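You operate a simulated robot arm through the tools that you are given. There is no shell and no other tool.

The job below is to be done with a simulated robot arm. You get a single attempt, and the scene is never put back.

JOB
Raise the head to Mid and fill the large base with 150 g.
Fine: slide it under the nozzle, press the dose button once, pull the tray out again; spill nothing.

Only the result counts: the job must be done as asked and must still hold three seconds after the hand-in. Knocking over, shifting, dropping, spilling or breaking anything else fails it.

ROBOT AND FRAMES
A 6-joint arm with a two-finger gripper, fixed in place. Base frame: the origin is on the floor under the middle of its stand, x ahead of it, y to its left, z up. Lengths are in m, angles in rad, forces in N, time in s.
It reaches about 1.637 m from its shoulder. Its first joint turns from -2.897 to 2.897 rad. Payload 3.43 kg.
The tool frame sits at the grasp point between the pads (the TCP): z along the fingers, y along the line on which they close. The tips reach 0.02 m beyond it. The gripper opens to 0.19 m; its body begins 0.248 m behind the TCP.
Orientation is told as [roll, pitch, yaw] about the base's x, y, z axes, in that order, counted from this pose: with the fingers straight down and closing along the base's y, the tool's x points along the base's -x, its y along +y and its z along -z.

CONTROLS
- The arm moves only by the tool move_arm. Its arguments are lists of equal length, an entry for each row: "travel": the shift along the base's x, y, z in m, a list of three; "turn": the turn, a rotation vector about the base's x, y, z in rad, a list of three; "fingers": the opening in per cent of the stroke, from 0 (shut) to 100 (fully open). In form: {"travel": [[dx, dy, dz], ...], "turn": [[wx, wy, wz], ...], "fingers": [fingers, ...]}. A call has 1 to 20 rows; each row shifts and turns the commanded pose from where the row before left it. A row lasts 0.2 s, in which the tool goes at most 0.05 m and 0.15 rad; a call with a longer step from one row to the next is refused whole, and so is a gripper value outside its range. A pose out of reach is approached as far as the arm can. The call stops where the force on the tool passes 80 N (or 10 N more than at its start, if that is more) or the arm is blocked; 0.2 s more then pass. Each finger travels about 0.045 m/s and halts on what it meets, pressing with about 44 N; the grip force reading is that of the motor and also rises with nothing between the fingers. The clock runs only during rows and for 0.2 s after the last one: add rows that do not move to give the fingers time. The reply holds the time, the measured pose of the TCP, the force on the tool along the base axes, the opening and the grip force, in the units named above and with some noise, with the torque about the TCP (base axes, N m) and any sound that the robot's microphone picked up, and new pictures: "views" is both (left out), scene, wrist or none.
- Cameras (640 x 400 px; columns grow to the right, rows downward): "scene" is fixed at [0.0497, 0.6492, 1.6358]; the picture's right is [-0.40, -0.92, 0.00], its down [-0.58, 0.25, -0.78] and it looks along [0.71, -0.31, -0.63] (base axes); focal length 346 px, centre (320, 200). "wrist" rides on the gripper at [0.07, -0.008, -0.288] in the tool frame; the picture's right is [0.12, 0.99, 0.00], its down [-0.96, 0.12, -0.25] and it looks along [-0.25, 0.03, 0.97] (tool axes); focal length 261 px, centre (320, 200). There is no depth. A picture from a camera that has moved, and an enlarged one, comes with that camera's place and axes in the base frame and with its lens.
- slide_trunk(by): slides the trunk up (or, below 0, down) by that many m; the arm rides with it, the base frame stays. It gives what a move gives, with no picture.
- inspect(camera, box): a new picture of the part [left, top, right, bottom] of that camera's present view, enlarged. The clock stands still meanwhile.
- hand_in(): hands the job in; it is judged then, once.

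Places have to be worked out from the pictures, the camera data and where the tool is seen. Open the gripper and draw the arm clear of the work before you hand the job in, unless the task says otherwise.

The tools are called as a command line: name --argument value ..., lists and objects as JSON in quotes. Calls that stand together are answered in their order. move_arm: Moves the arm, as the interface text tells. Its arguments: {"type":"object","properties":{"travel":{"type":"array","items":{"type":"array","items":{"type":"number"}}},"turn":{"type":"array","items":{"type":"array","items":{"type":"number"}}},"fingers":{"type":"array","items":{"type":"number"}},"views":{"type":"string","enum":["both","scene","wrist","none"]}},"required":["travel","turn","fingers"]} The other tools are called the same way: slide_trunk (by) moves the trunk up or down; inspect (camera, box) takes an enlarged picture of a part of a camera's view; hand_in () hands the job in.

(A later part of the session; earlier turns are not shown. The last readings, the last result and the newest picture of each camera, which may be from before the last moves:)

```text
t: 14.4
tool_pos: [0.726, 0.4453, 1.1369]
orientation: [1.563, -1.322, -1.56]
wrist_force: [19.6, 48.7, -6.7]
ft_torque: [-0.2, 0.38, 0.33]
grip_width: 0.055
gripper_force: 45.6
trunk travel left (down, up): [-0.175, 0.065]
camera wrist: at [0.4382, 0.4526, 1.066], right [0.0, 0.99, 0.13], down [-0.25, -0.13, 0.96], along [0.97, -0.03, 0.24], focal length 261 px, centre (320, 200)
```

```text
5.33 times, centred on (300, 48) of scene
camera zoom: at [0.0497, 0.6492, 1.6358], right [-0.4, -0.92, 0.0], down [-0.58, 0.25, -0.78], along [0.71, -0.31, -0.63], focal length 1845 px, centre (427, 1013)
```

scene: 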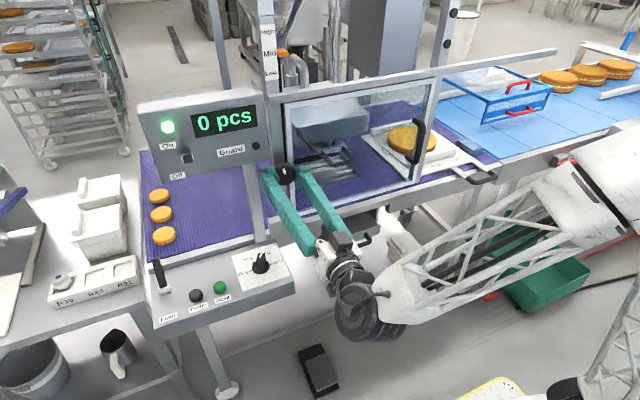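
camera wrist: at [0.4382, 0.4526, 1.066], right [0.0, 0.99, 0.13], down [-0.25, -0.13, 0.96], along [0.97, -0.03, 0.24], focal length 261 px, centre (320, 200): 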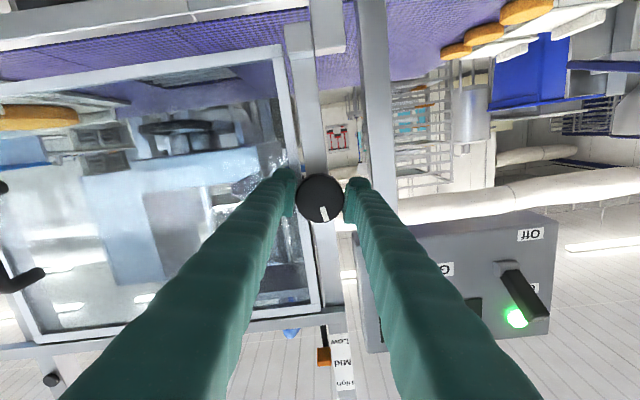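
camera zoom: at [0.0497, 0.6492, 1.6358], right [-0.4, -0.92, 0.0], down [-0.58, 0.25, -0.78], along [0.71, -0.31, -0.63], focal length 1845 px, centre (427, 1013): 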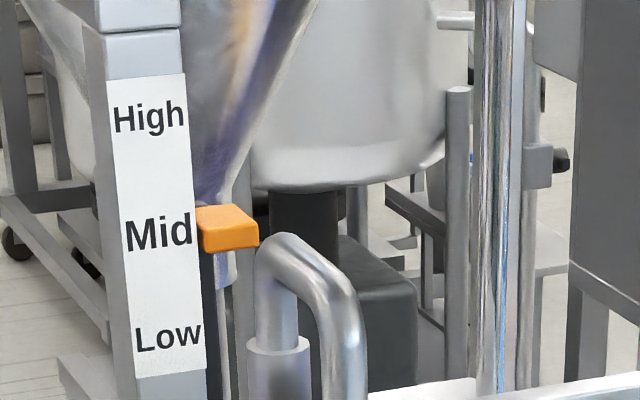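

The pointer is just below Mid and the y force has built up to 49 N from a small offset. I relieve 2.5 mm in y and turn about 0.2 rad more.

move_arm --travel '[[0, 0.0015, 0], [0, 0.001, 0], [0, 0, 0], [0, 0, 0], [0, 0, 0]]' --turn '[[0, 0, 0], [0.07, 0, 0], [0.07, 0, 0], [0.05, 0, 0], [0, 0, 0]]' --fingers '[10, 10, 10, 10, 10]'

inspect --camera "wrist" --box '[250, 150, 390, 240]'

inspect --camera "scene" --box '[240, 10, 360, 85]'

inspect --camera "wrist" --box '[290, 310, 380, 400]'

```text
t: 15.6
tool_pos: [0.7263, 0.4474, 1.136]
orientation: [1.567, -1.131, -1.567]
wrist_force: [-5.8, 27.4, -12.1]
ft_torque: [-0.16, 0.01, 0.17]
grip_width: 0.0545
gripper_force: 45.2
trunk travel left (down, up): [-0.175, 0.065]
camera wrist: at [0.4382, 0.4673, 1.0692], right [0.0, 0.95, 0.31], down [-0.25, -0.3, 0.92], along [0.97, -0.08, 0.23], focal length 261 px, centre (320, 200)
```

scene: 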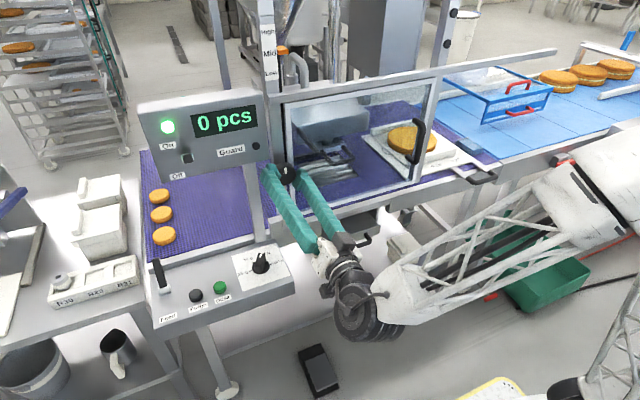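
wrist: 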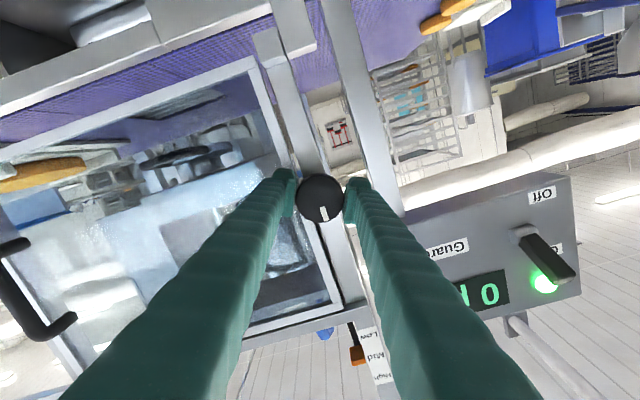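

```text
4.44 times, centred on (320, 195) of wrist
camera zoom: at [0.4382, 0.4673, 1.0692], right [0.0, 0.95, 0.31], down [-0.25, -0.3, 0.92], along [0.97, -0.08, 0.23], focal length 1158 px, centre (320, 222)
```

zoom: 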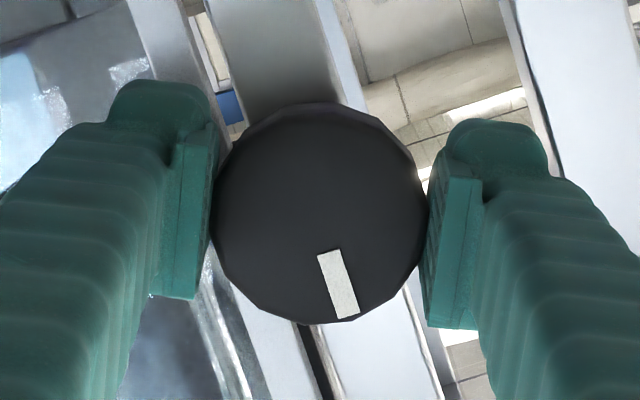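

```text
5.33 times, centred on (300, 48) of scene
camera zoom: at [0.0497, 0.6492, 1.6358], right [-0.4, -0.92, 0.0], down [-0.58, 0.25, -0.78], along [0.71, -0.31, -0.63], focal length 1845 px, centre (427, 1013)
```

zoom: 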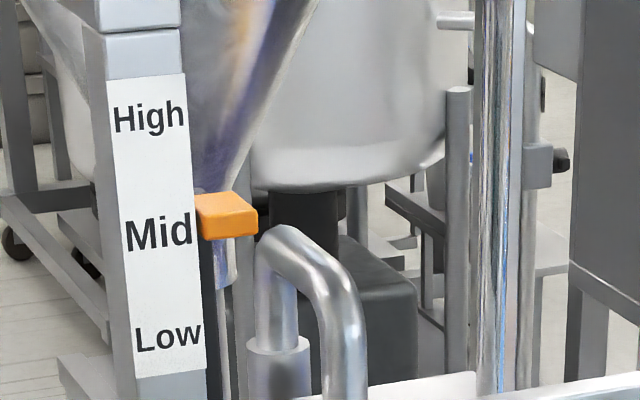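

```text
4.44 times, centred on (335, 355) of wrist
camera zoom: at [0.4382, 0.4673, 1.0692], right [0.0, 0.95, 0.31], down [-0.25, -0.3, 0.92], along [0.97, -0.08, 0.23], focal length 1158 px, centre (253, -489)
```

zoom: 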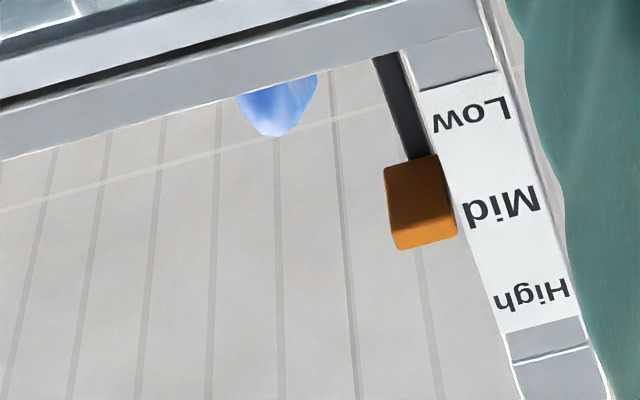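

The pointer's triangulated rise is 0.041 m against a 0.040 m label spacing, and the knob mark points straight up, so the head is at Mid. I release, back off, and recheck.

move_arm --travel '[[0, 0, 0], [0, 0, 0], [0, 0, 0], [0, 0, 0], [-0.03, 0, 0], [-0.04, 0, 0], [-0.04, 0, 0]]' --turn '[[0, 0, 0], [0, 0, 0], [0, 0, 0], [0, 0, 0], [0, 0, 0], [0, 0, 0], [0, 0, 0]]' --fingers '[30, 40, 50, 50, 50, 50, 50]'

inspect --camera "scene" --box '[240, 10, 360, 85]'

inspect --camera "scene" --box '[260, 90, 420, 200]'

inspect --camera "wrist" --box '[230, 130, 410, 245]'

```text
t: 17.2
tool_pos: [0.6178, 0.4467, 1.1367]
orientation: [1.565, -1.133, -1.568]
wrist_force: [1.1, 0.6, 0.5]
ft_torque: [-0.02, -0.05, -0.02]
grip_width: 0.0951
gripper_force: 0.0
trunk travel left (down, up): [-0.175, 0.065]
camera wrist: at [0.3287, 0.4683, 1.0695], right [0.0, 0.95, 0.31], down [-0.25, -0.3, 0.92], along [0.97, -0.08, 0.23], focal length 261 px, centre (320, 200)
```

scene: 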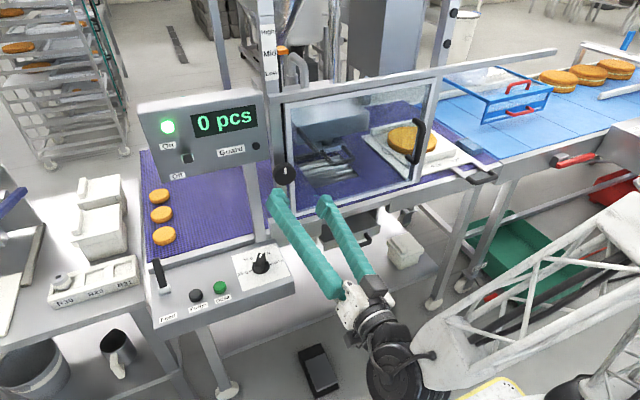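
wrist: 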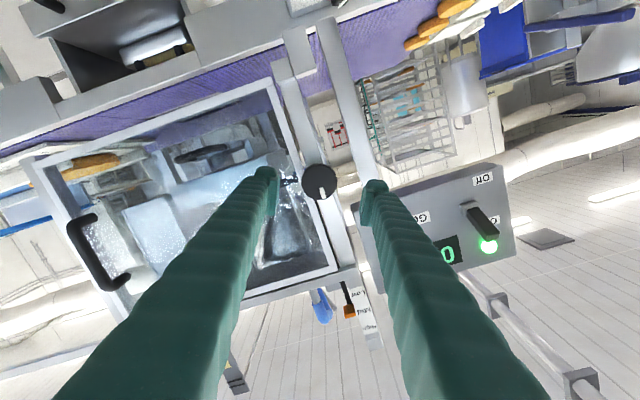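

```text
5.33 times, centred on (300, 48) of scene
camera zoom: at [0.0497, 0.6492, 1.6358], right [-0.4, -0.92, 0.0], down [-0.58, 0.25, -0.78], along [0.71, -0.31, -0.63], focal length 1845 px, centre (427, 1013)
```

zoom: 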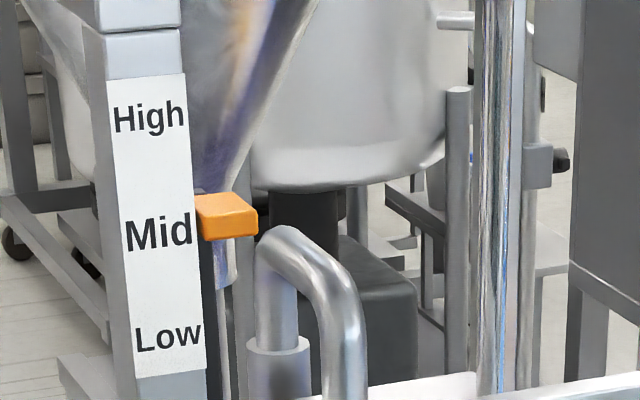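

```text
3.64 times, centred on (340, 145) of scene
camera zoom: at [0.0497, 0.6492, 1.6358], right [-0.4, -0.92, 0.0], down [-0.58, 0.25, -0.78], along [0.71, -0.31, -0.63], focal length 1258 px, centre (247, 400)
```

zoom: 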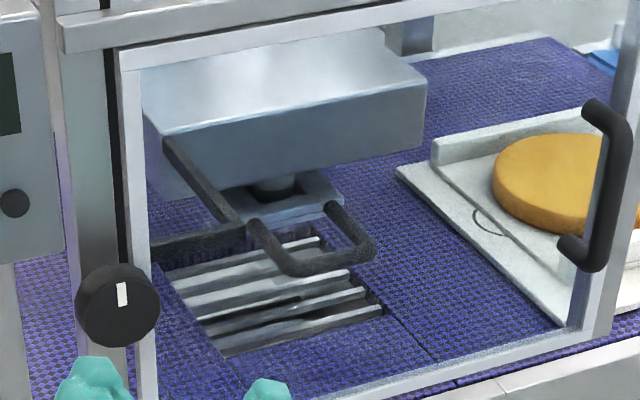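

```text
3.48 times, centred on (320, 188) of wrist
camera zoom: at [0.3287, 0.4683, 1.0695], right [0.0, 0.95, 0.31], down [-0.25, -0.3, 0.92], along [0.97, -0.08, 0.23], focal length 907 px, centre (320, 244)
```

zoom: 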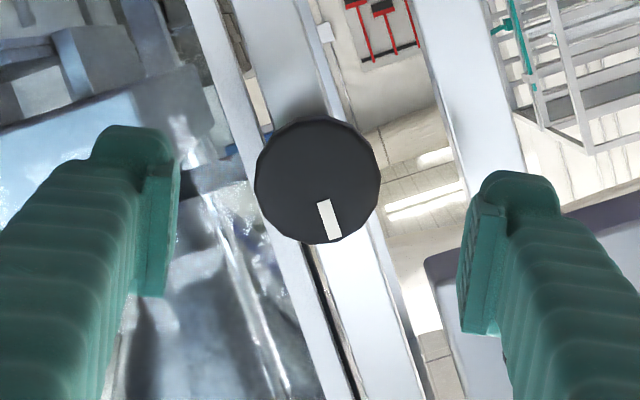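

The head stayed at Mid. I want to understand the handle-like part under the nozzle, so I enlarge that area from the low wrist viewpoint.

inspect --camera "wrist" --box '[40, 100, 280, 250]'

inspect --camera "scene" --box '[300, 125, 380, 185]'

```text
2.67 times, centred on (160, 175) of wrist
camera zoom: at [0.3287, 0.4683, 1.0695], right [0.0, 0.95, 0.31], down [-0.25, -0.3, 0.92], along [0.97, -0.08, 0.23], focal length 695 px, centre (747, 267)
```

zoom: 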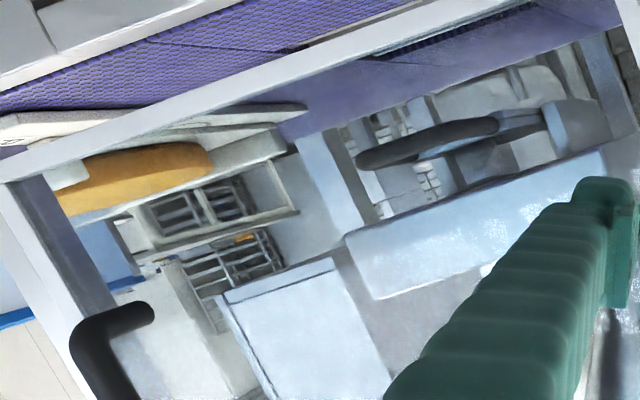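

```text
6.67 times, centred on (340, 155) of scene
camera zoom: at [0.0497, 0.6492, 1.6358], right [-0.4, -0.92, 0.0], down [-0.58, 0.25, -0.78], along [0.71, -0.31, -0.63], focal length 2307 px, centre (187, 500)
```

zoom: 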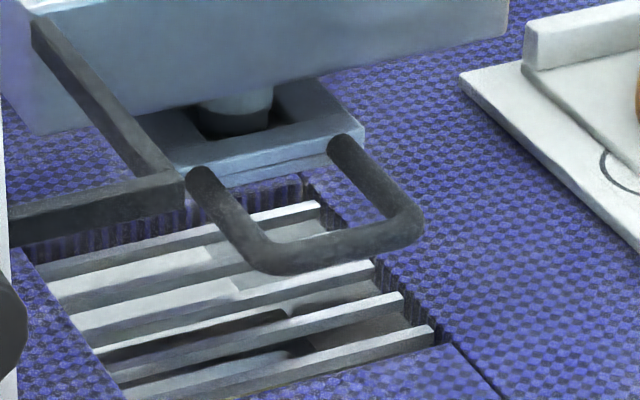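

The part under the nozzle is a plate with a hole and moves with the head, so it clears at Mid. Now the dial: I undo the roll, tilt the closed fingers to about 23° from vertical and stop above the panel's front edge.

move_arm --travel '[[-0.015, 0, 0], [-0.015, 0, 0], [-0.01, 0, 0], [0, 0.006, -0.01], [0, 0.006, -0.01], [0, 0.006, -0.01], [0, 0.006, -0.01], [0, 0.006, -0.01], [0, 0.006, -0.01], [0, 0.006, -0.01], [0, 0.006, -0.01], [0, 0.005, -0.007]]' --turn '[[-0.147, 0, 0], [-0.147, 0, 0], [-0.146, 0, 0], [0, 0.13, 0], [0, 0.13, 0], [0, 0.13, 0], [0, 0.13, 0], [0, 0.13, 0], [0, 0.13, 0], [0, 0.13, 0], [0, 0.13, 0], [0, 0.13, 0]]' --fingers '[40, 30, 20, 10, 0, 0, 0, 0, 0, 0, 0, 0]'

```text
t: 19.8
tool_pos: [0.5763, 0.4991, 1.0506]
orientation: [0.001, -0.397, -0.001]
wrist_force: [-1.2, -0.4, 1.2]
ft_torque: [0.04, -0.12, 0.03]
grip_width: 0.0004
gripper_force: 34.4
trunk travel left (down, up): [-0.175, 0.065]
camera wrist: at [0.3984, 0.489, 1.2875], right [-0.11, 0.99, -0.04], down [0.79, 0.12, 0.6], along [0.6, 0.03, -0.8], focal length 261 px, centre (320, 200)
```

scene: 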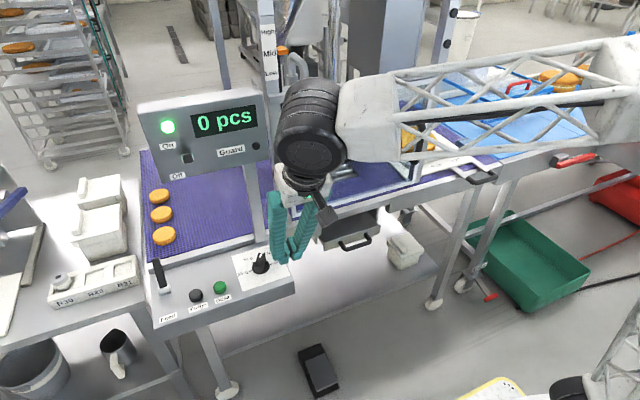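
wrist: 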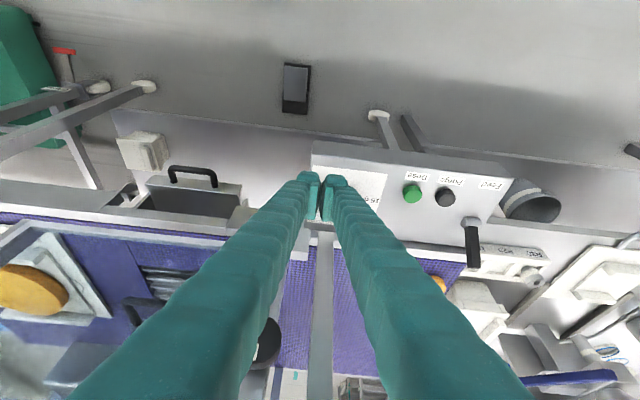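

The knob axis is near (0.679, 0.548), with its bar top at about z 0.931. I lower the closed fingertips beside the dial on its −y side, with a check before going fully down.

move_arm --travel '[[0.034, -0.001, -0.034], [0.034, 0, -0.034], [0, 0, -0.03]]' --turn '[[0, 0, 0], [0, 0, 0], [0, 0, 0]]' --fingers '[0, 0, 0]'

inspect --camera "scene" --box '[205, 205, 325, 285]'

inspect --camera "wrist" --box '[260, 120, 440, 250]'

```text
t: 20.6
tool_pos: [0.6428, 0.4994, 0.9532]
orientation: [0.001, -0.4, 0.0]
wrist_force: [0.7, -0.4, -0.4]
ft_torque: [0.02, -0.01, 0.0]
grip_width: 0.0
gripper_force: 34.2
trunk travel left (down, up): [-0.175, 0.065]
camera wrist: at [0.4659, 0.4886, 1.19], right [-0.11, 0.99, -0.05], down [0.79, 0.12, 0.6], along [0.6, 0.03, -0.8], focal length 261 px, centre (320, 200)
```

scene: 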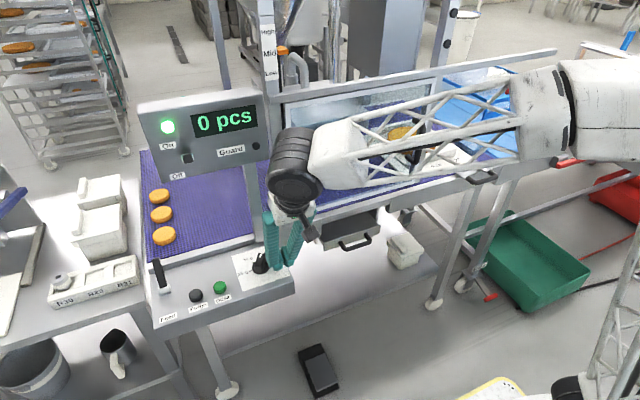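
wrist: 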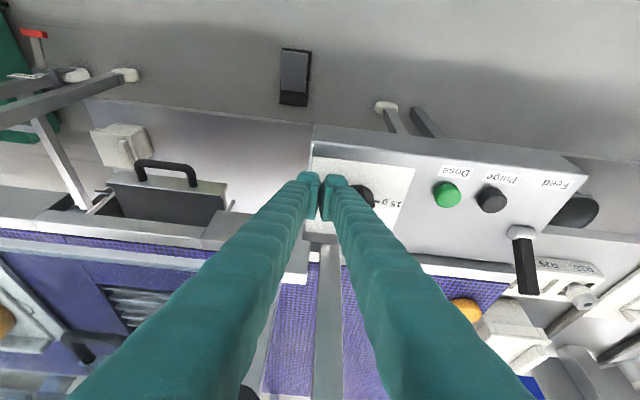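

```text
5.00 times, centred on (265, 245) of scene
camera zoom: at [0.0497, 0.6492, 1.6358], right [-0.4, -0.92, 0.0], down [-0.58, 0.25, -0.78], along [0.71, -0.31, -0.63], focal length 1730 px, centre (595, -25)
```

zoom: 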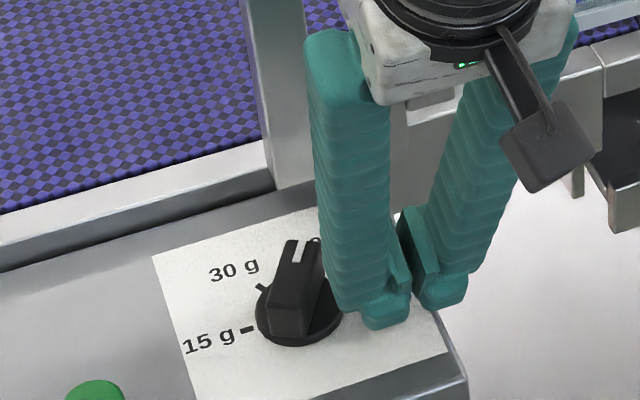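

```text
3.08 times, centred on (350, 185) of wrist
camera zoom: at [0.4659, 0.4886, 1.19], right [-0.11, 0.99, -0.05], down [0.79, 0.12, 0.6], along [0.6, 0.03, -0.8], focal length 802 px, centre (228, 246)
```

zoom: 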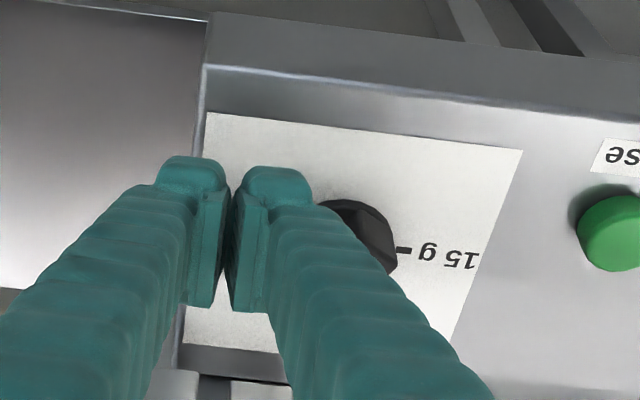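

The fingertips are just beside the knob with a small gap. I go down to bar height and push gently toward +y in small steps.

move_arm --travel '[[-0.004, 0, -0.012], [0, 0, -0.012], [0, 0.006, 0], [0, 0.006, 0], [0, 0.006, 0], [0, 0.005, 0], [0, 0.005, 0]]' --turn '[[0, 0, 0], [0, 0, 0], [0, 0, 0], [0, 0, 0], [0, 0, 0], [0, 0, 0], [0, 0, 0]]' --fingers '[0, 0, 0, 0, 0, 0, 0]'

inspect --camera "scene" --box '[205, 205, 325, 285]'

inspect --camera "wrist" --box '[260, 120, 440, 250]'

```text
t: 22.2
tool_pos: [0.64, 0.5251, 0.9291]
orientation: [0.0, -0.398, 0.0]
wrist_force: [-0.7, -0.3, -0.7]
ft_torque: [-0.03, 0.03, 0.01]
grip_width: 0.0
gripper_force: 33.9
trunk travel left (down, up): [-0.175, 0.065]
camera wrist: at [0.4616, 0.5159, 1.1656], right [-0.11, 0.99, -0.05], down [0.79, 0.12, 0.6], along [0.6, 0.03, -0.8], focal length 261 px, centre (320, 200)
```

scene: 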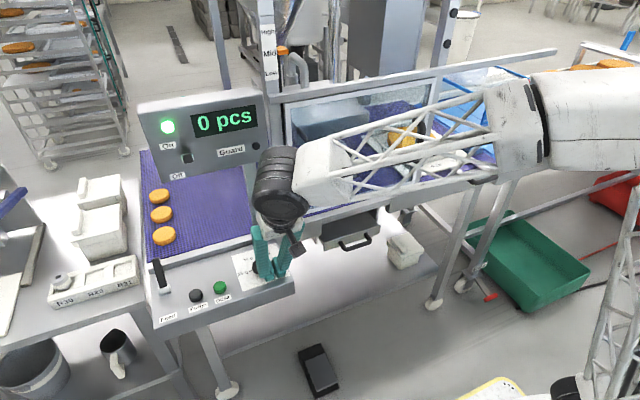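
wrist: 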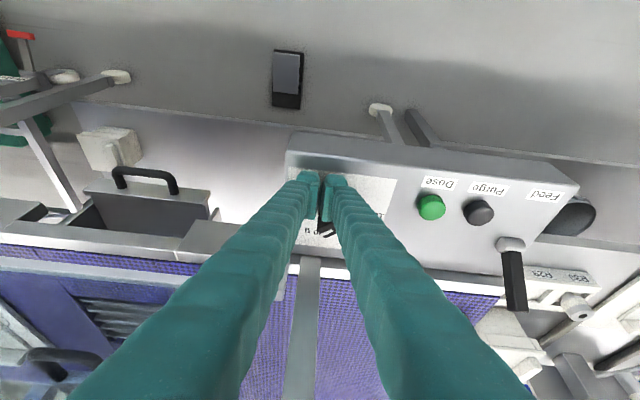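

```text
5.00 times, centred on (265, 245) of scene
camera zoom: at [0.0497, 0.6492, 1.6358], right [-0.4, -0.92, 0.0], down [-0.58, 0.25, -0.78], along [0.71, -0.31, -0.63], focal length 1730 px, centre (595, -25)
```

zoom: 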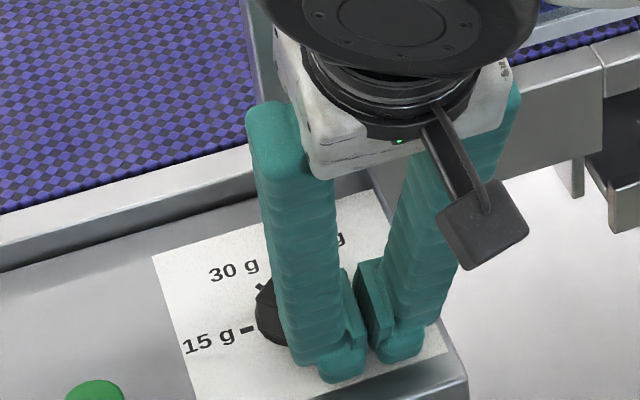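

```text
3.08 times, centred on (350, 185) of wrist
camera zoom: at [0.4616, 0.5159, 1.1656], right [-0.11, 0.99, -0.05], down [0.79, 0.12, 0.6], along [0.6, 0.03, -0.8], focal length 802 px, centre (228, 246)
```

zoom: 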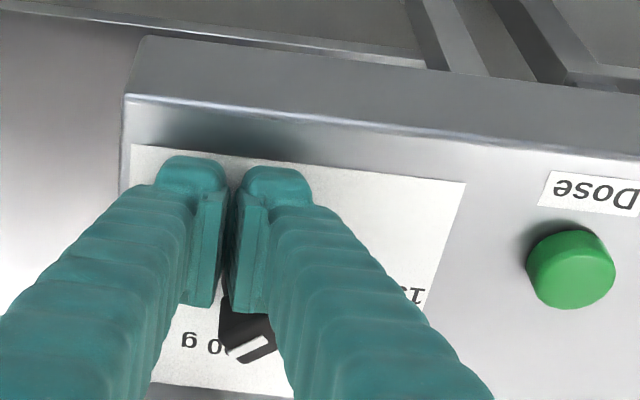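

No contact yet: the fingertip passes in front of the bar's tail. I back off in y, advance 9 mm in x, and push again.

move_arm --travel '[[0, -0.012, 0], [0, -0.012, 0], [0.009, 0, 0], [0, 0.008, 0], [0, 0.006, 0], [0, 0.004, 0], [0, 0.004, 0]]' --turn '[[0, 0, 0], [0, 0, 0], [0, 0, 0], [0, 0, 0], [0, 0, 0], [0, 0, 0], [0, 0, 0]]' --fingers '[0, 0, 0, 0, 0, 0, 0]'

inspect --camera "scene" --box '[205, 205, 325, 285]'

inspect --camera "wrist" --box '[260, 120, 440, 250]'

```text
t: 23.8
tool_pos: [0.6473, 0.5209, 0.929]
orientation: [-0.004, -0.397, 0.001]
wrist_force: [-30.6, -35.3, -1.0]
ft_torque: [-0.1, 0.07, -0.21]
grip_width: 0.0002
gripper_force: 34.1
trunk travel left (down, up): [-0.175, 0.065]
camera wrist: at [0.4703, 0.5122, 1.1656], right [-0.11, 0.99, -0.05], down [0.79, 0.12, 0.6], along [0.6, 0.03, -0.8], focal length 261 px, centre (320, 200)
```

scene: 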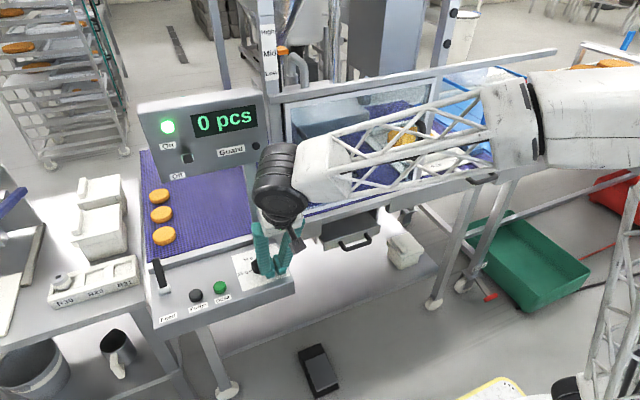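
wrist: 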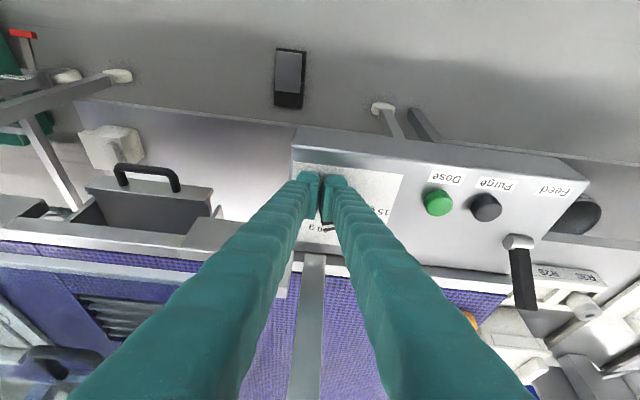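

```text
5.00 times, centred on (265, 245) of scene
camera zoom: at [0.0497, 0.6492, 1.6358], right [-0.4, -0.92, 0.0], down [-0.58, 0.25, -0.78], along [0.71, -0.31, -0.63], focal length 1730 px, centre (595, -25)
```

zoom: 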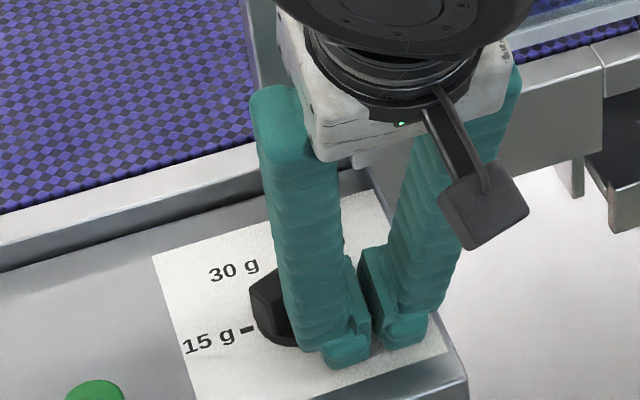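

```text
3.08 times, centred on (350, 185) of wrist
camera zoom: at [0.4703, 0.5122, 1.1656], right [-0.11, 0.99, -0.05], down [0.79, 0.12, 0.6], along [0.6, 0.03, -0.8], focal length 802 px, centre (228, 246)
```

zoom: 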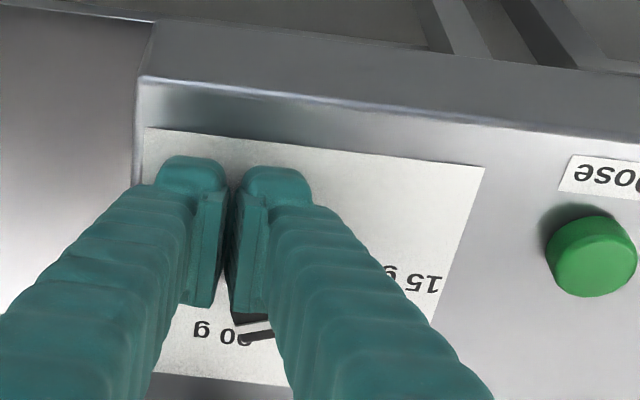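

The bar is in contact with about 46 N. I keep pushing in small +y steps with a little +x to follow the arc.

move_arm --travel '[[0, 0.003, 0], [0, 0.003, 0], [0.001, 0.003, 0]]' --turn '[[0, 0, 0], [0, 0, 0], [0, 0, 0]]' --fingers '[0, 0, 0]' --views "wrist"

inspect --camera "scene" --box '[225, 235, 295, 285]'

inspect --camera "wrist" --box '[280, 180, 380, 250]'

```text
t: 24.5
tool_pos: [0.6444, 0.5261, 0.9275]
orientation: [-0.011, -0.393, 0.002]
wrist_force: [-15.8, -13.6, 4.4]
ft_torque: [-0.1, -0.12, -0.06]
grip_width: 0.0
gripper_force: 34.4
trunk travel left (down, up): [-0.175, 0.065]
stopped in row 3: the force on the tool passed its limit at 83 N (the readings are from after the stop); the commanded pose is now the measured one
camera wrist: at [0.469, 0.5186, 1.1646], right [-0.11, 0.99, -0.05], down [0.79, 0.12, 0.6], along [0.6, 0.02, -0.8], focal length 261 px, centre (320, 200)
```

wrist: 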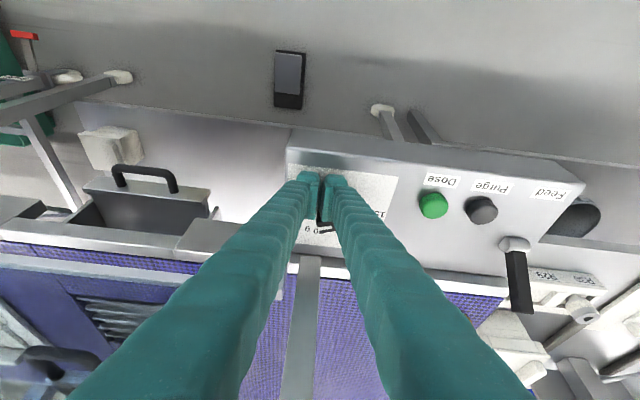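

```text
8.00 times, centred on (260, 260) of scene
camera zoom: at [0.0497, 0.6492, 1.6358], right [-0.4, -0.92, 0.0], down [-0.58, 0.25, -0.78], along [0.71, -0.31, -0.63], focal length 2768 px, centre (800, -280)
```

zoom: 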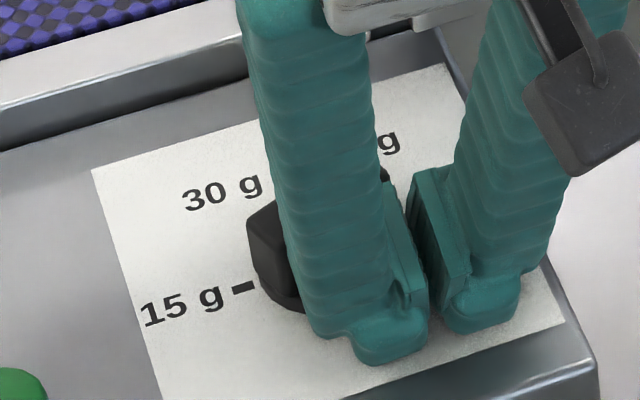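

```text
5.71 times, centred on (330, 215) of wrist
camera zoom: at [0.469, 0.5186, 1.1646], right [-0.11, 0.99, -0.05], down [0.79, 0.12, 0.6], along [0.6, 0.02, -0.8], focal length 1489 px, centre (263, 114)
```

zoom: 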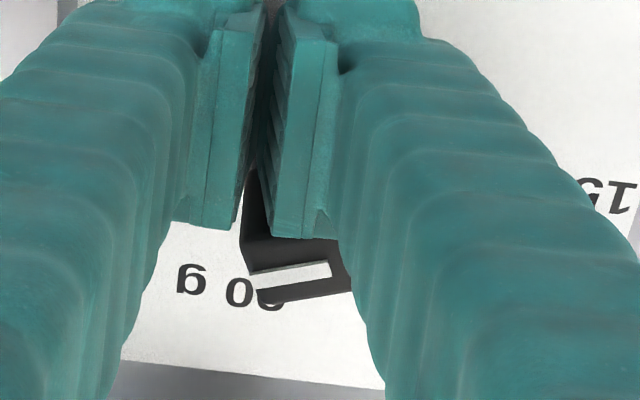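

The mark has swung most of the way to 150 g (about −77°). I step back slightly, shift further along the tail, then push +x to finish the last few degrees.

move_arm --travel '[[-0.006, 0, 0.001], [0, 0.006, 0], [0, 0.005, 0], [0.003, 0, 0], [0.002, 0, 0], [0.002, 0, 0]]' --turn '[[0, 0, 0], [0, 0, 0], [0, 0, 0], [0, 0, 0], [0, 0, 0], [0, 0, 0]]' --fingers '[0, 0, 0, 0, 0, 0]' --views "wrist"

inspect --camera "scene" --box '[225, 235, 295, 285]'

inspect --camera "wrist" --box '[280, 180, 380, 250]'

```text
t: 25.9
tool_pos: [0.6428, 0.5394, 0.926]
orientation: [-0.01, -0.392, 0.005]
wrist_force: [-81.0, 7.5, -8.3]
ft_torque: [0.05, 0.4, 1.11]
grip_width: 0.0061
gripper_force: 34.7
trunk travel left (down, up): [-0.175, 0.065]
camera wrist: at [0.4668, 0.5316, 1.1651], right [-0.11, 0.99, -0.05], down [0.8, 0.12, 0.59], along [0.6, 0.02, -0.8], focal length 261 px, centre (320, 200)
```

wrist: 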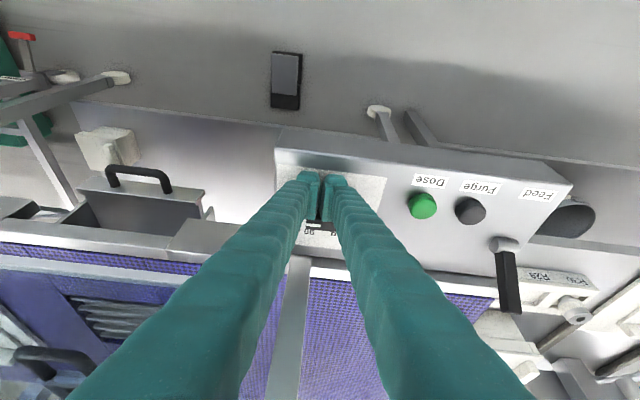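

```text
8.00 times, centred on (260, 260) of scene
camera zoom: at [0.0497, 0.6492, 1.6358], right [-0.4, -0.92, 0.0], down [-0.58, 0.25, -0.78], along [0.71, -0.31, -0.63], focal length 2768 px, centre (800, -280)
```

zoom: 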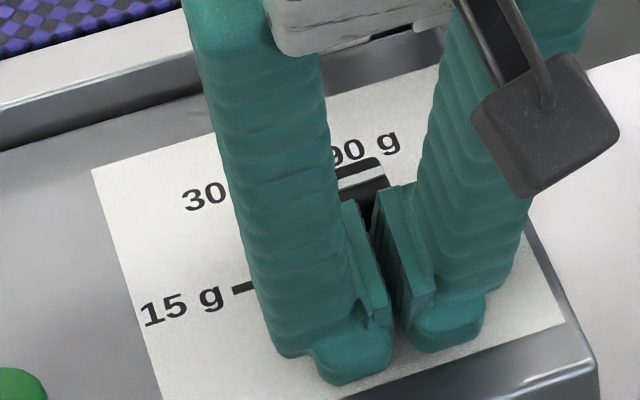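

```text
5.71 times, centred on (330, 215) of wrist
camera zoom: at [0.4668, 0.5316, 1.1651], right [-0.11, 0.99, -0.05], down [0.8, 0.12, 0.59], along [0.6, 0.02, -0.8], focal length 1489 px, centre (263, 114)
```

zoom: 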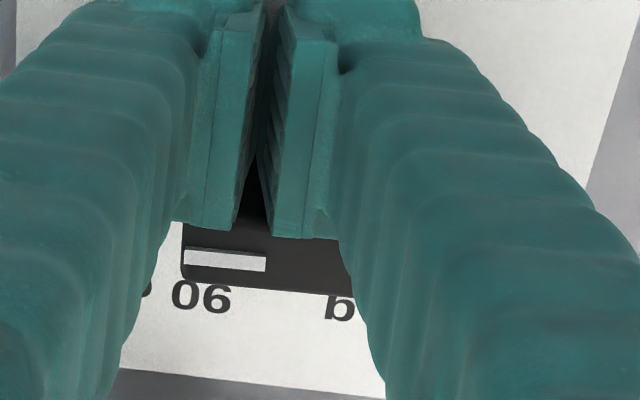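

The mark now points straight to −y, i.e. 150 g, with the bar flush against the fingers. I back off and lift to verify the dial.

move_arm --travel '[[-0.012, 0, 0.002], [-0.02, 0, 0.02], [-0.02, 0, 0.04], [-0.02, -0.03, 0.03], [0, -0.04, 0.02]]' --turn '[[0, 0, 0], [0, 0, 0], [0, 0, 0], [0, 0, 0], [0, 0, 0]]' --fingers '[0, 0, 0, 0, 0]'

inspect --camera "scene" --box '[225, 235, 295, 285]'

inspect --camera "wrist" --box '[290, 140, 430, 240]'

```text
t: 27.1
tool_pos: [0.577, 0.4677, 1.0427]
orientation: [-0.01, -0.394, 0.001]
wrist_force: [-0.6, 0.4, -0.9]
ft_torque: [-0.15, 0.01, -0.06]
grip_width: 0.0
gripper_force: 34.5
trunk travel left (down, up): [-0.175, 0.065]
camera wrist: at [0.401, 0.4603, 1.2804], right [-0.11, 0.99, -0.05], down [0.79, 0.12, 0.6], along [0.6, 0.02, -0.8], focal length 261 px, centre (320, 200)
```

scene: 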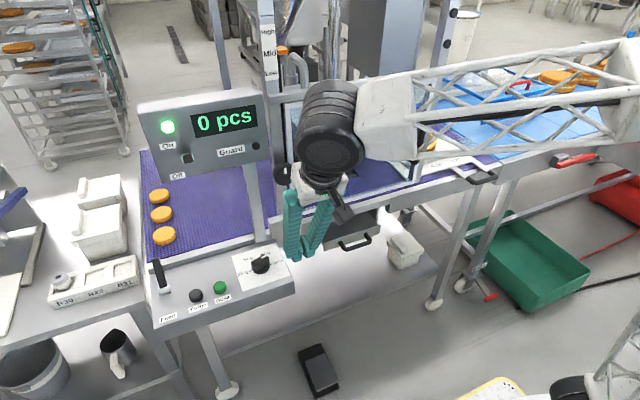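
wrist: 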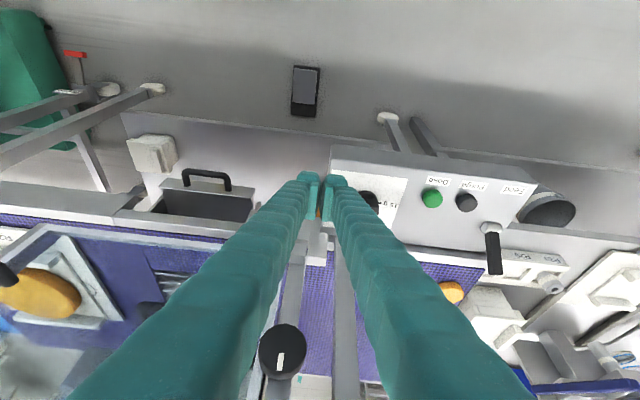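

```text
8.00 times, centred on (260, 260) of scene
camera zoom: at [0.0497, 0.6492, 1.6358], right [-0.4, -0.92, 0.0], down [-0.58, 0.25, -0.78], along [0.71, -0.31, -0.63], focal length 2768 px, centre (800, -280)
```

zoom: 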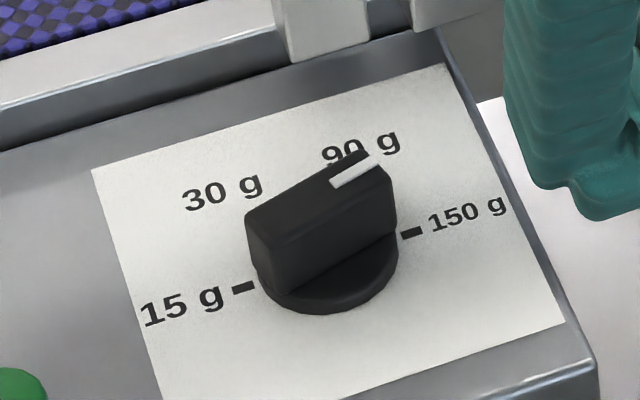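

```text
4.00 times, centred on (360, 190) of wrist
camera zoom: at [0.401, 0.4603, 1.2804], right [-0.11, 0.99, -0.05], down [0.79, 0.12, 0.6], along [0.6, 0.02, -0.8], focal length 1043 px, centre (160, 240)
```

zoom: 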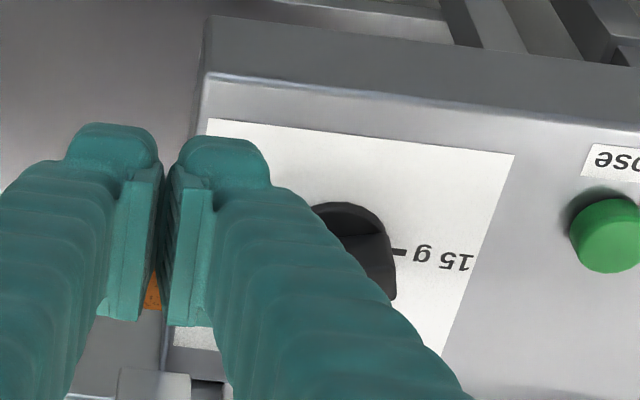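

In the scene view the pointer seems to sit some 10–15° short of 150 g. I shift the arm sideways for an unobstructed wrist view of the dial.

move_arm --travel '[[0, -0.045, 0.02], [0, -0.045, 0.02]]' --turn '[[0, 0, 0], [0, 0, 0]]' --fingers '[0, 0]'

inspect --camera "wrist" --box '[340, 140, 480, 240]'

inspect --camera "scene" --box '[240, 243, 284, 275]'

```text
t: 27.7
tool_pos: [0.5799, 0.3792, 1.0773]
orientation: [-0.009, -0.394, 0.001]
wrist_force: [0.4, -0.3, -0.6]
ft_torque: [-0.22, 0.04, -0.09]
grip_width: 0.0001
gripper_force: 34.1
trunk travel left (down, up): [-0.175, 0.065]
camera wrist: at [0.4036, 0.3713, 1.3145], right [-0.11, 0.99, -0.05], down [0.79, 0.12, 0.6], along [0.6, 0.02, -0.8], focal length 261 px, centre (320, 200)
```

scene: 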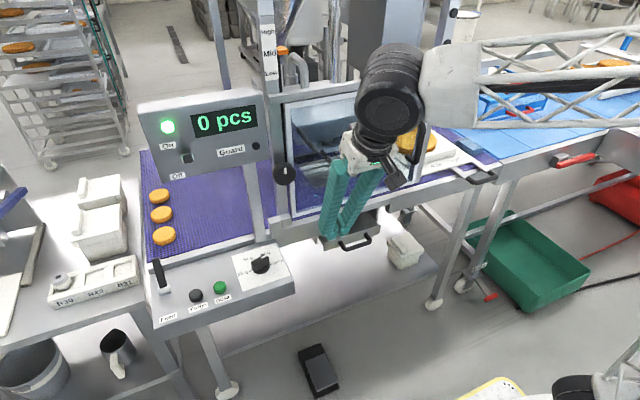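
wrist: 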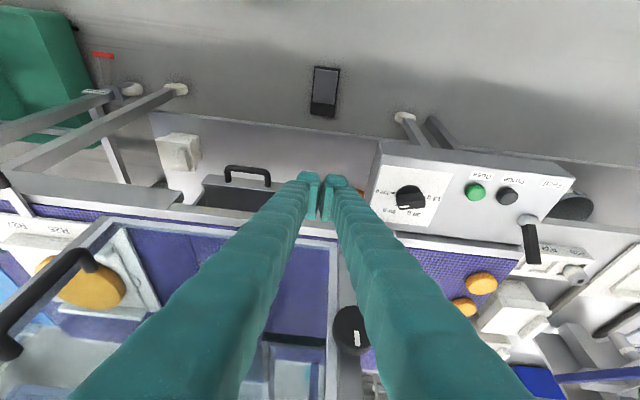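

```text
4.00 times, centred on (410, 190) of wrist
camera zoom: at [0.4036, 0.3713, 1.3145], right [-0.11, 0.99, -0.05], down [0.79, 0.12, 0.6], along [0.6, 0.02, -0.8], focal length 1043 px, centre (-40, 240)
```

zoom: 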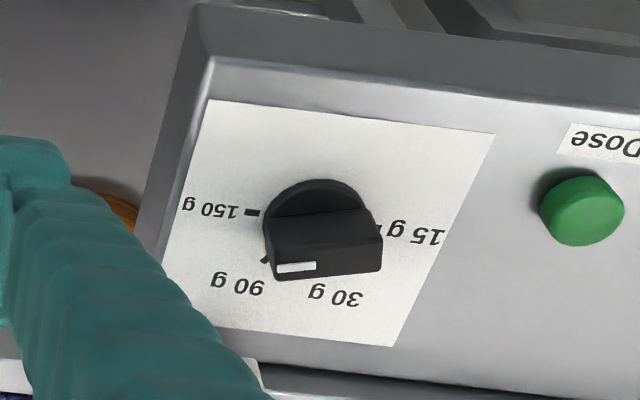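

```text
12.50 times, centred on (262, 259) of scene
camera zoom: at [0.0497, 0.6492, 1.6358], right [-0.4, -0.92, 0.0], down [-0.58, 0.25, -0.78], along [0.71, -0.31, -0.63], focal length 4325 px, centre (1045, -538)
```

zoom: 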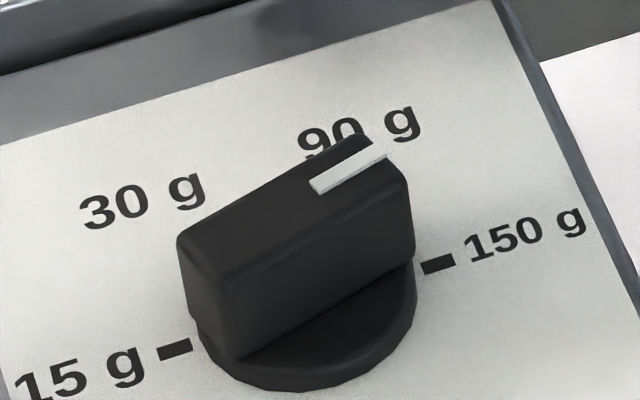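

Both views put the pointer about 15–20° short of the 150 g tick. I go back and push only on the tail end (fingers on the +y side of the axis) so it can rotate fully.

move_arm --travel '[[0, 0.041, -0.005], [0, 0.041, -0.005], [0, 0.041, -0.005], [0, 0.041, -0.005], [0, 0.04, -0.005], [0.027, 0, -0.04], [0.026, 0, -0.04], [0, 0, -0.025], [0, 0, -0.014]]' --turn '[[0, 0, 0], [0, 0, 0], [0, 0, 0], [0, 0, 0], [0, 0, 0], [0, 0, 0], [0, 0, 0], [0, 0, 0], [0, 0, 0]]' --fingers '[0, 0, 0, 0, 0, 0, 0, 0, 0]'

inspect --camera "scene" --box '[205, 215, 305, 290]'

inspect --camera "wrist" --box '[240, 140, 380, 240]'

```text
t: 29.7
tool_pos: [0.6272, 0.5785, 0.9326]
orientation: [-0.01, -0.394, 0.001]
wrist_force: [-0.7, -0.2, -0.1]
ft_torque: [0.02, 0.01, 0.02]
grip_width: 0.0002
gripper_force: 34.3
trunk travel left (down, up): [-0.175, 0.065]
camera wrist: at [0.4507, 0.5717, 1.171], right [-0.11, 0.99, -0.05], down [0.79, 0.12, 0.6], along [0.6, 0.02, -0.8], focal length 261 px, centre (320, 200)
```

scene: 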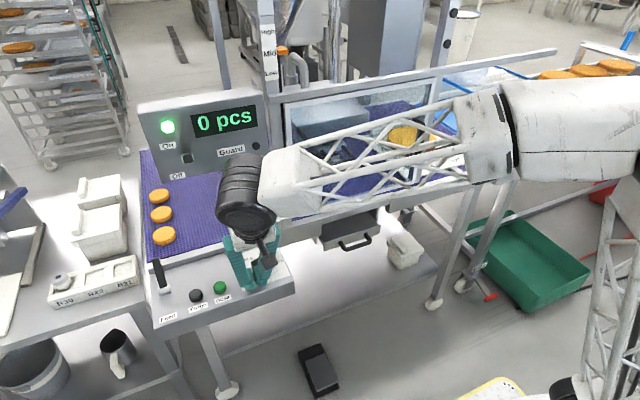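
wrist: 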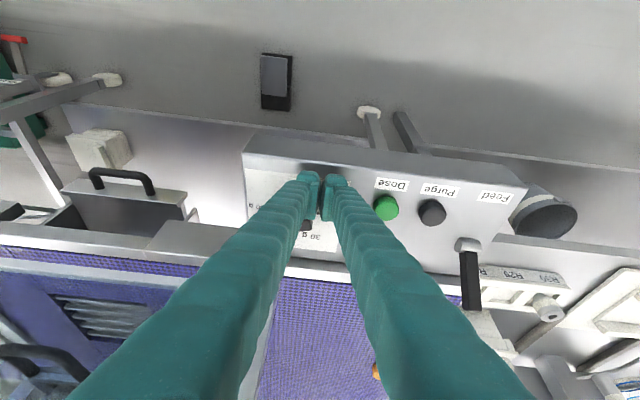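

```text
5.33 times, centred on (255, 252) of scene
camera zoom: at [0.0497, 0.6492, 1.6358], right [-0.4, -0.92, 0.0], down [-0.58, 0.25, -0.78], along [0.71, -0.31, -0.63], focal length 1845 px, centre (667, -80)
```

zoom: 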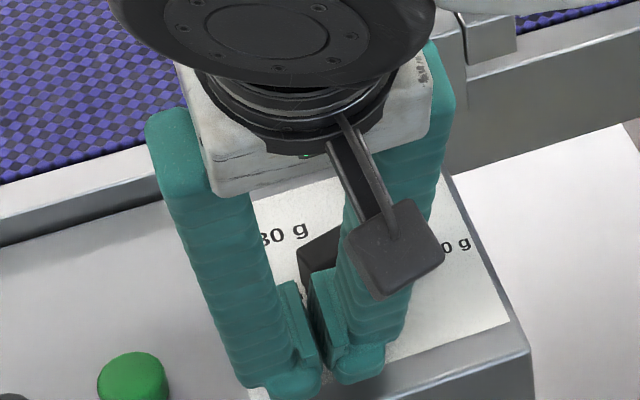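

```text
4.00 times, centred on (310, 190) of wrist
camera zoom: at [0.4507, 0.5717, 1.171], right [-0.11, 0.99, -0.05], down [0.79, 0.12, 0.6], along [0.6, 0.02, -0.8], focal length 1043 px, centre (360, 240)
```

zoom: 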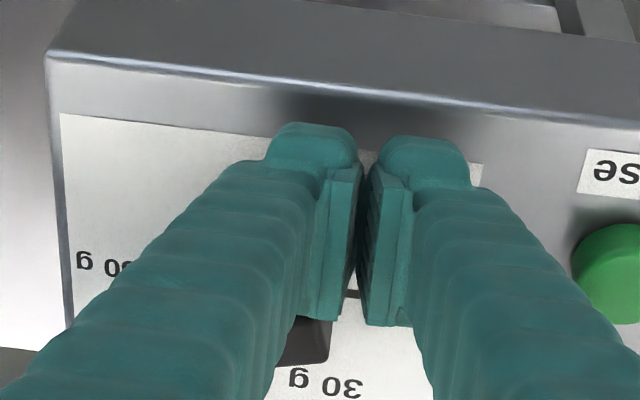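

Fingers are positioned on the tail side of the axis. I push +x in small steps and look at the result while holding.

move_arm --travel '[[0, 0.004, -0.003], [0.008, 0, 0], [0.004, 0, 0], [0.003, 0, 0], [0.003, 0, 0], [0.001, 0, 0]]' --turn '[[0, 0, 0], [0, 0, 0], [0, 0, 0], [0, 0, 0], [0, 0, 0], [0, 0, 0]]' --fingers '[0, 0, 0, 0, 0, 0]' --views "wrist"

inspect --camera "wrist" --box '[240, 180, 380, 280]'

inspect --camera "scene" --box '[225, 225, 305, 285]'

```text
t: 31.1
tool_pos: [0.6437, 0.5838, 0.9315]
orientation: [-0.008, -0.393, 0.002]
wrist_force: [-75.9, -6.3, 9.5]
ft_torque: [-0.31, -0.03, -1.06]
grip_width: 0.0002
gripper_force: 34.7
trunk travel left (down, up): [-0.175, 0.065]
camera wrist: at [0.4671, 0.5773, 1.1703], right [-0.11, 0.99, -0.05], down [0.79, 0.12, 0.6], along [0.6, 0.02, -0.8], focal length 261 px, centre (320, 200)
```

wrist: 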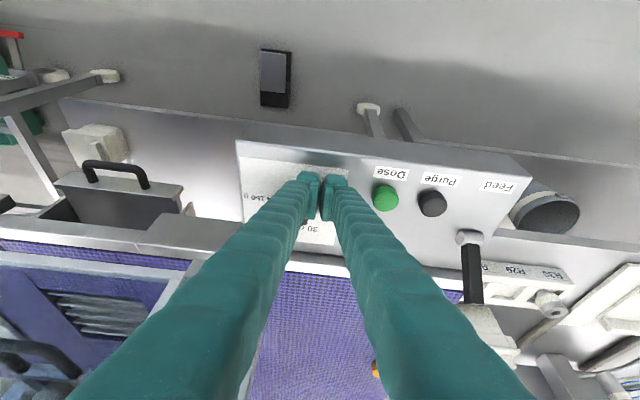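

```text
4.00 times, centred on (310, 230) of wrist
camera zoom: at [0.4671, 0.5773, 1.1703], right [-0.11, 0.99, -0.05], down [0.79, 0.12, 0.6], along [0.6, 0.02, -0.8], focal length 1043 px, centre (360, 80)
```

zoom: 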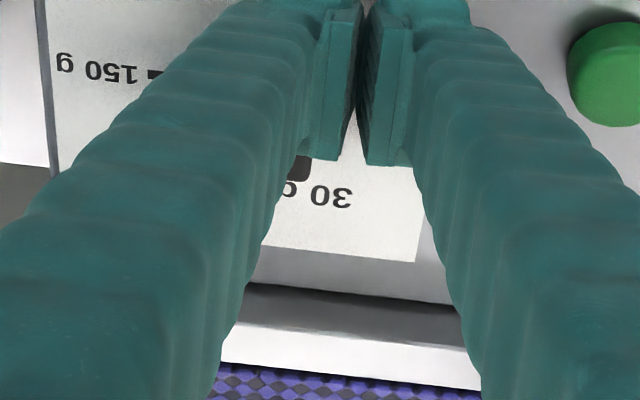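

```text
6.67 times, centred on (265, 255) of scene
camera zoom: at [0.0497, 0.6492, 1.6358], right [-0.4, -0.92, 0.0], down [-0.58, 0.25, -0.78], along [0.71, -0.31, -0.63], focal length 2307 px, centre (687, -167)
```

zoom: 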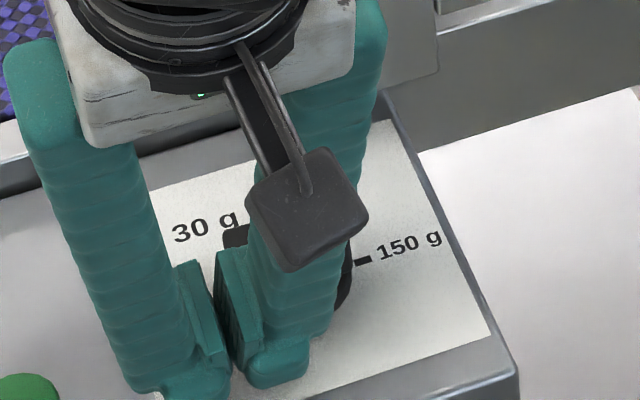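

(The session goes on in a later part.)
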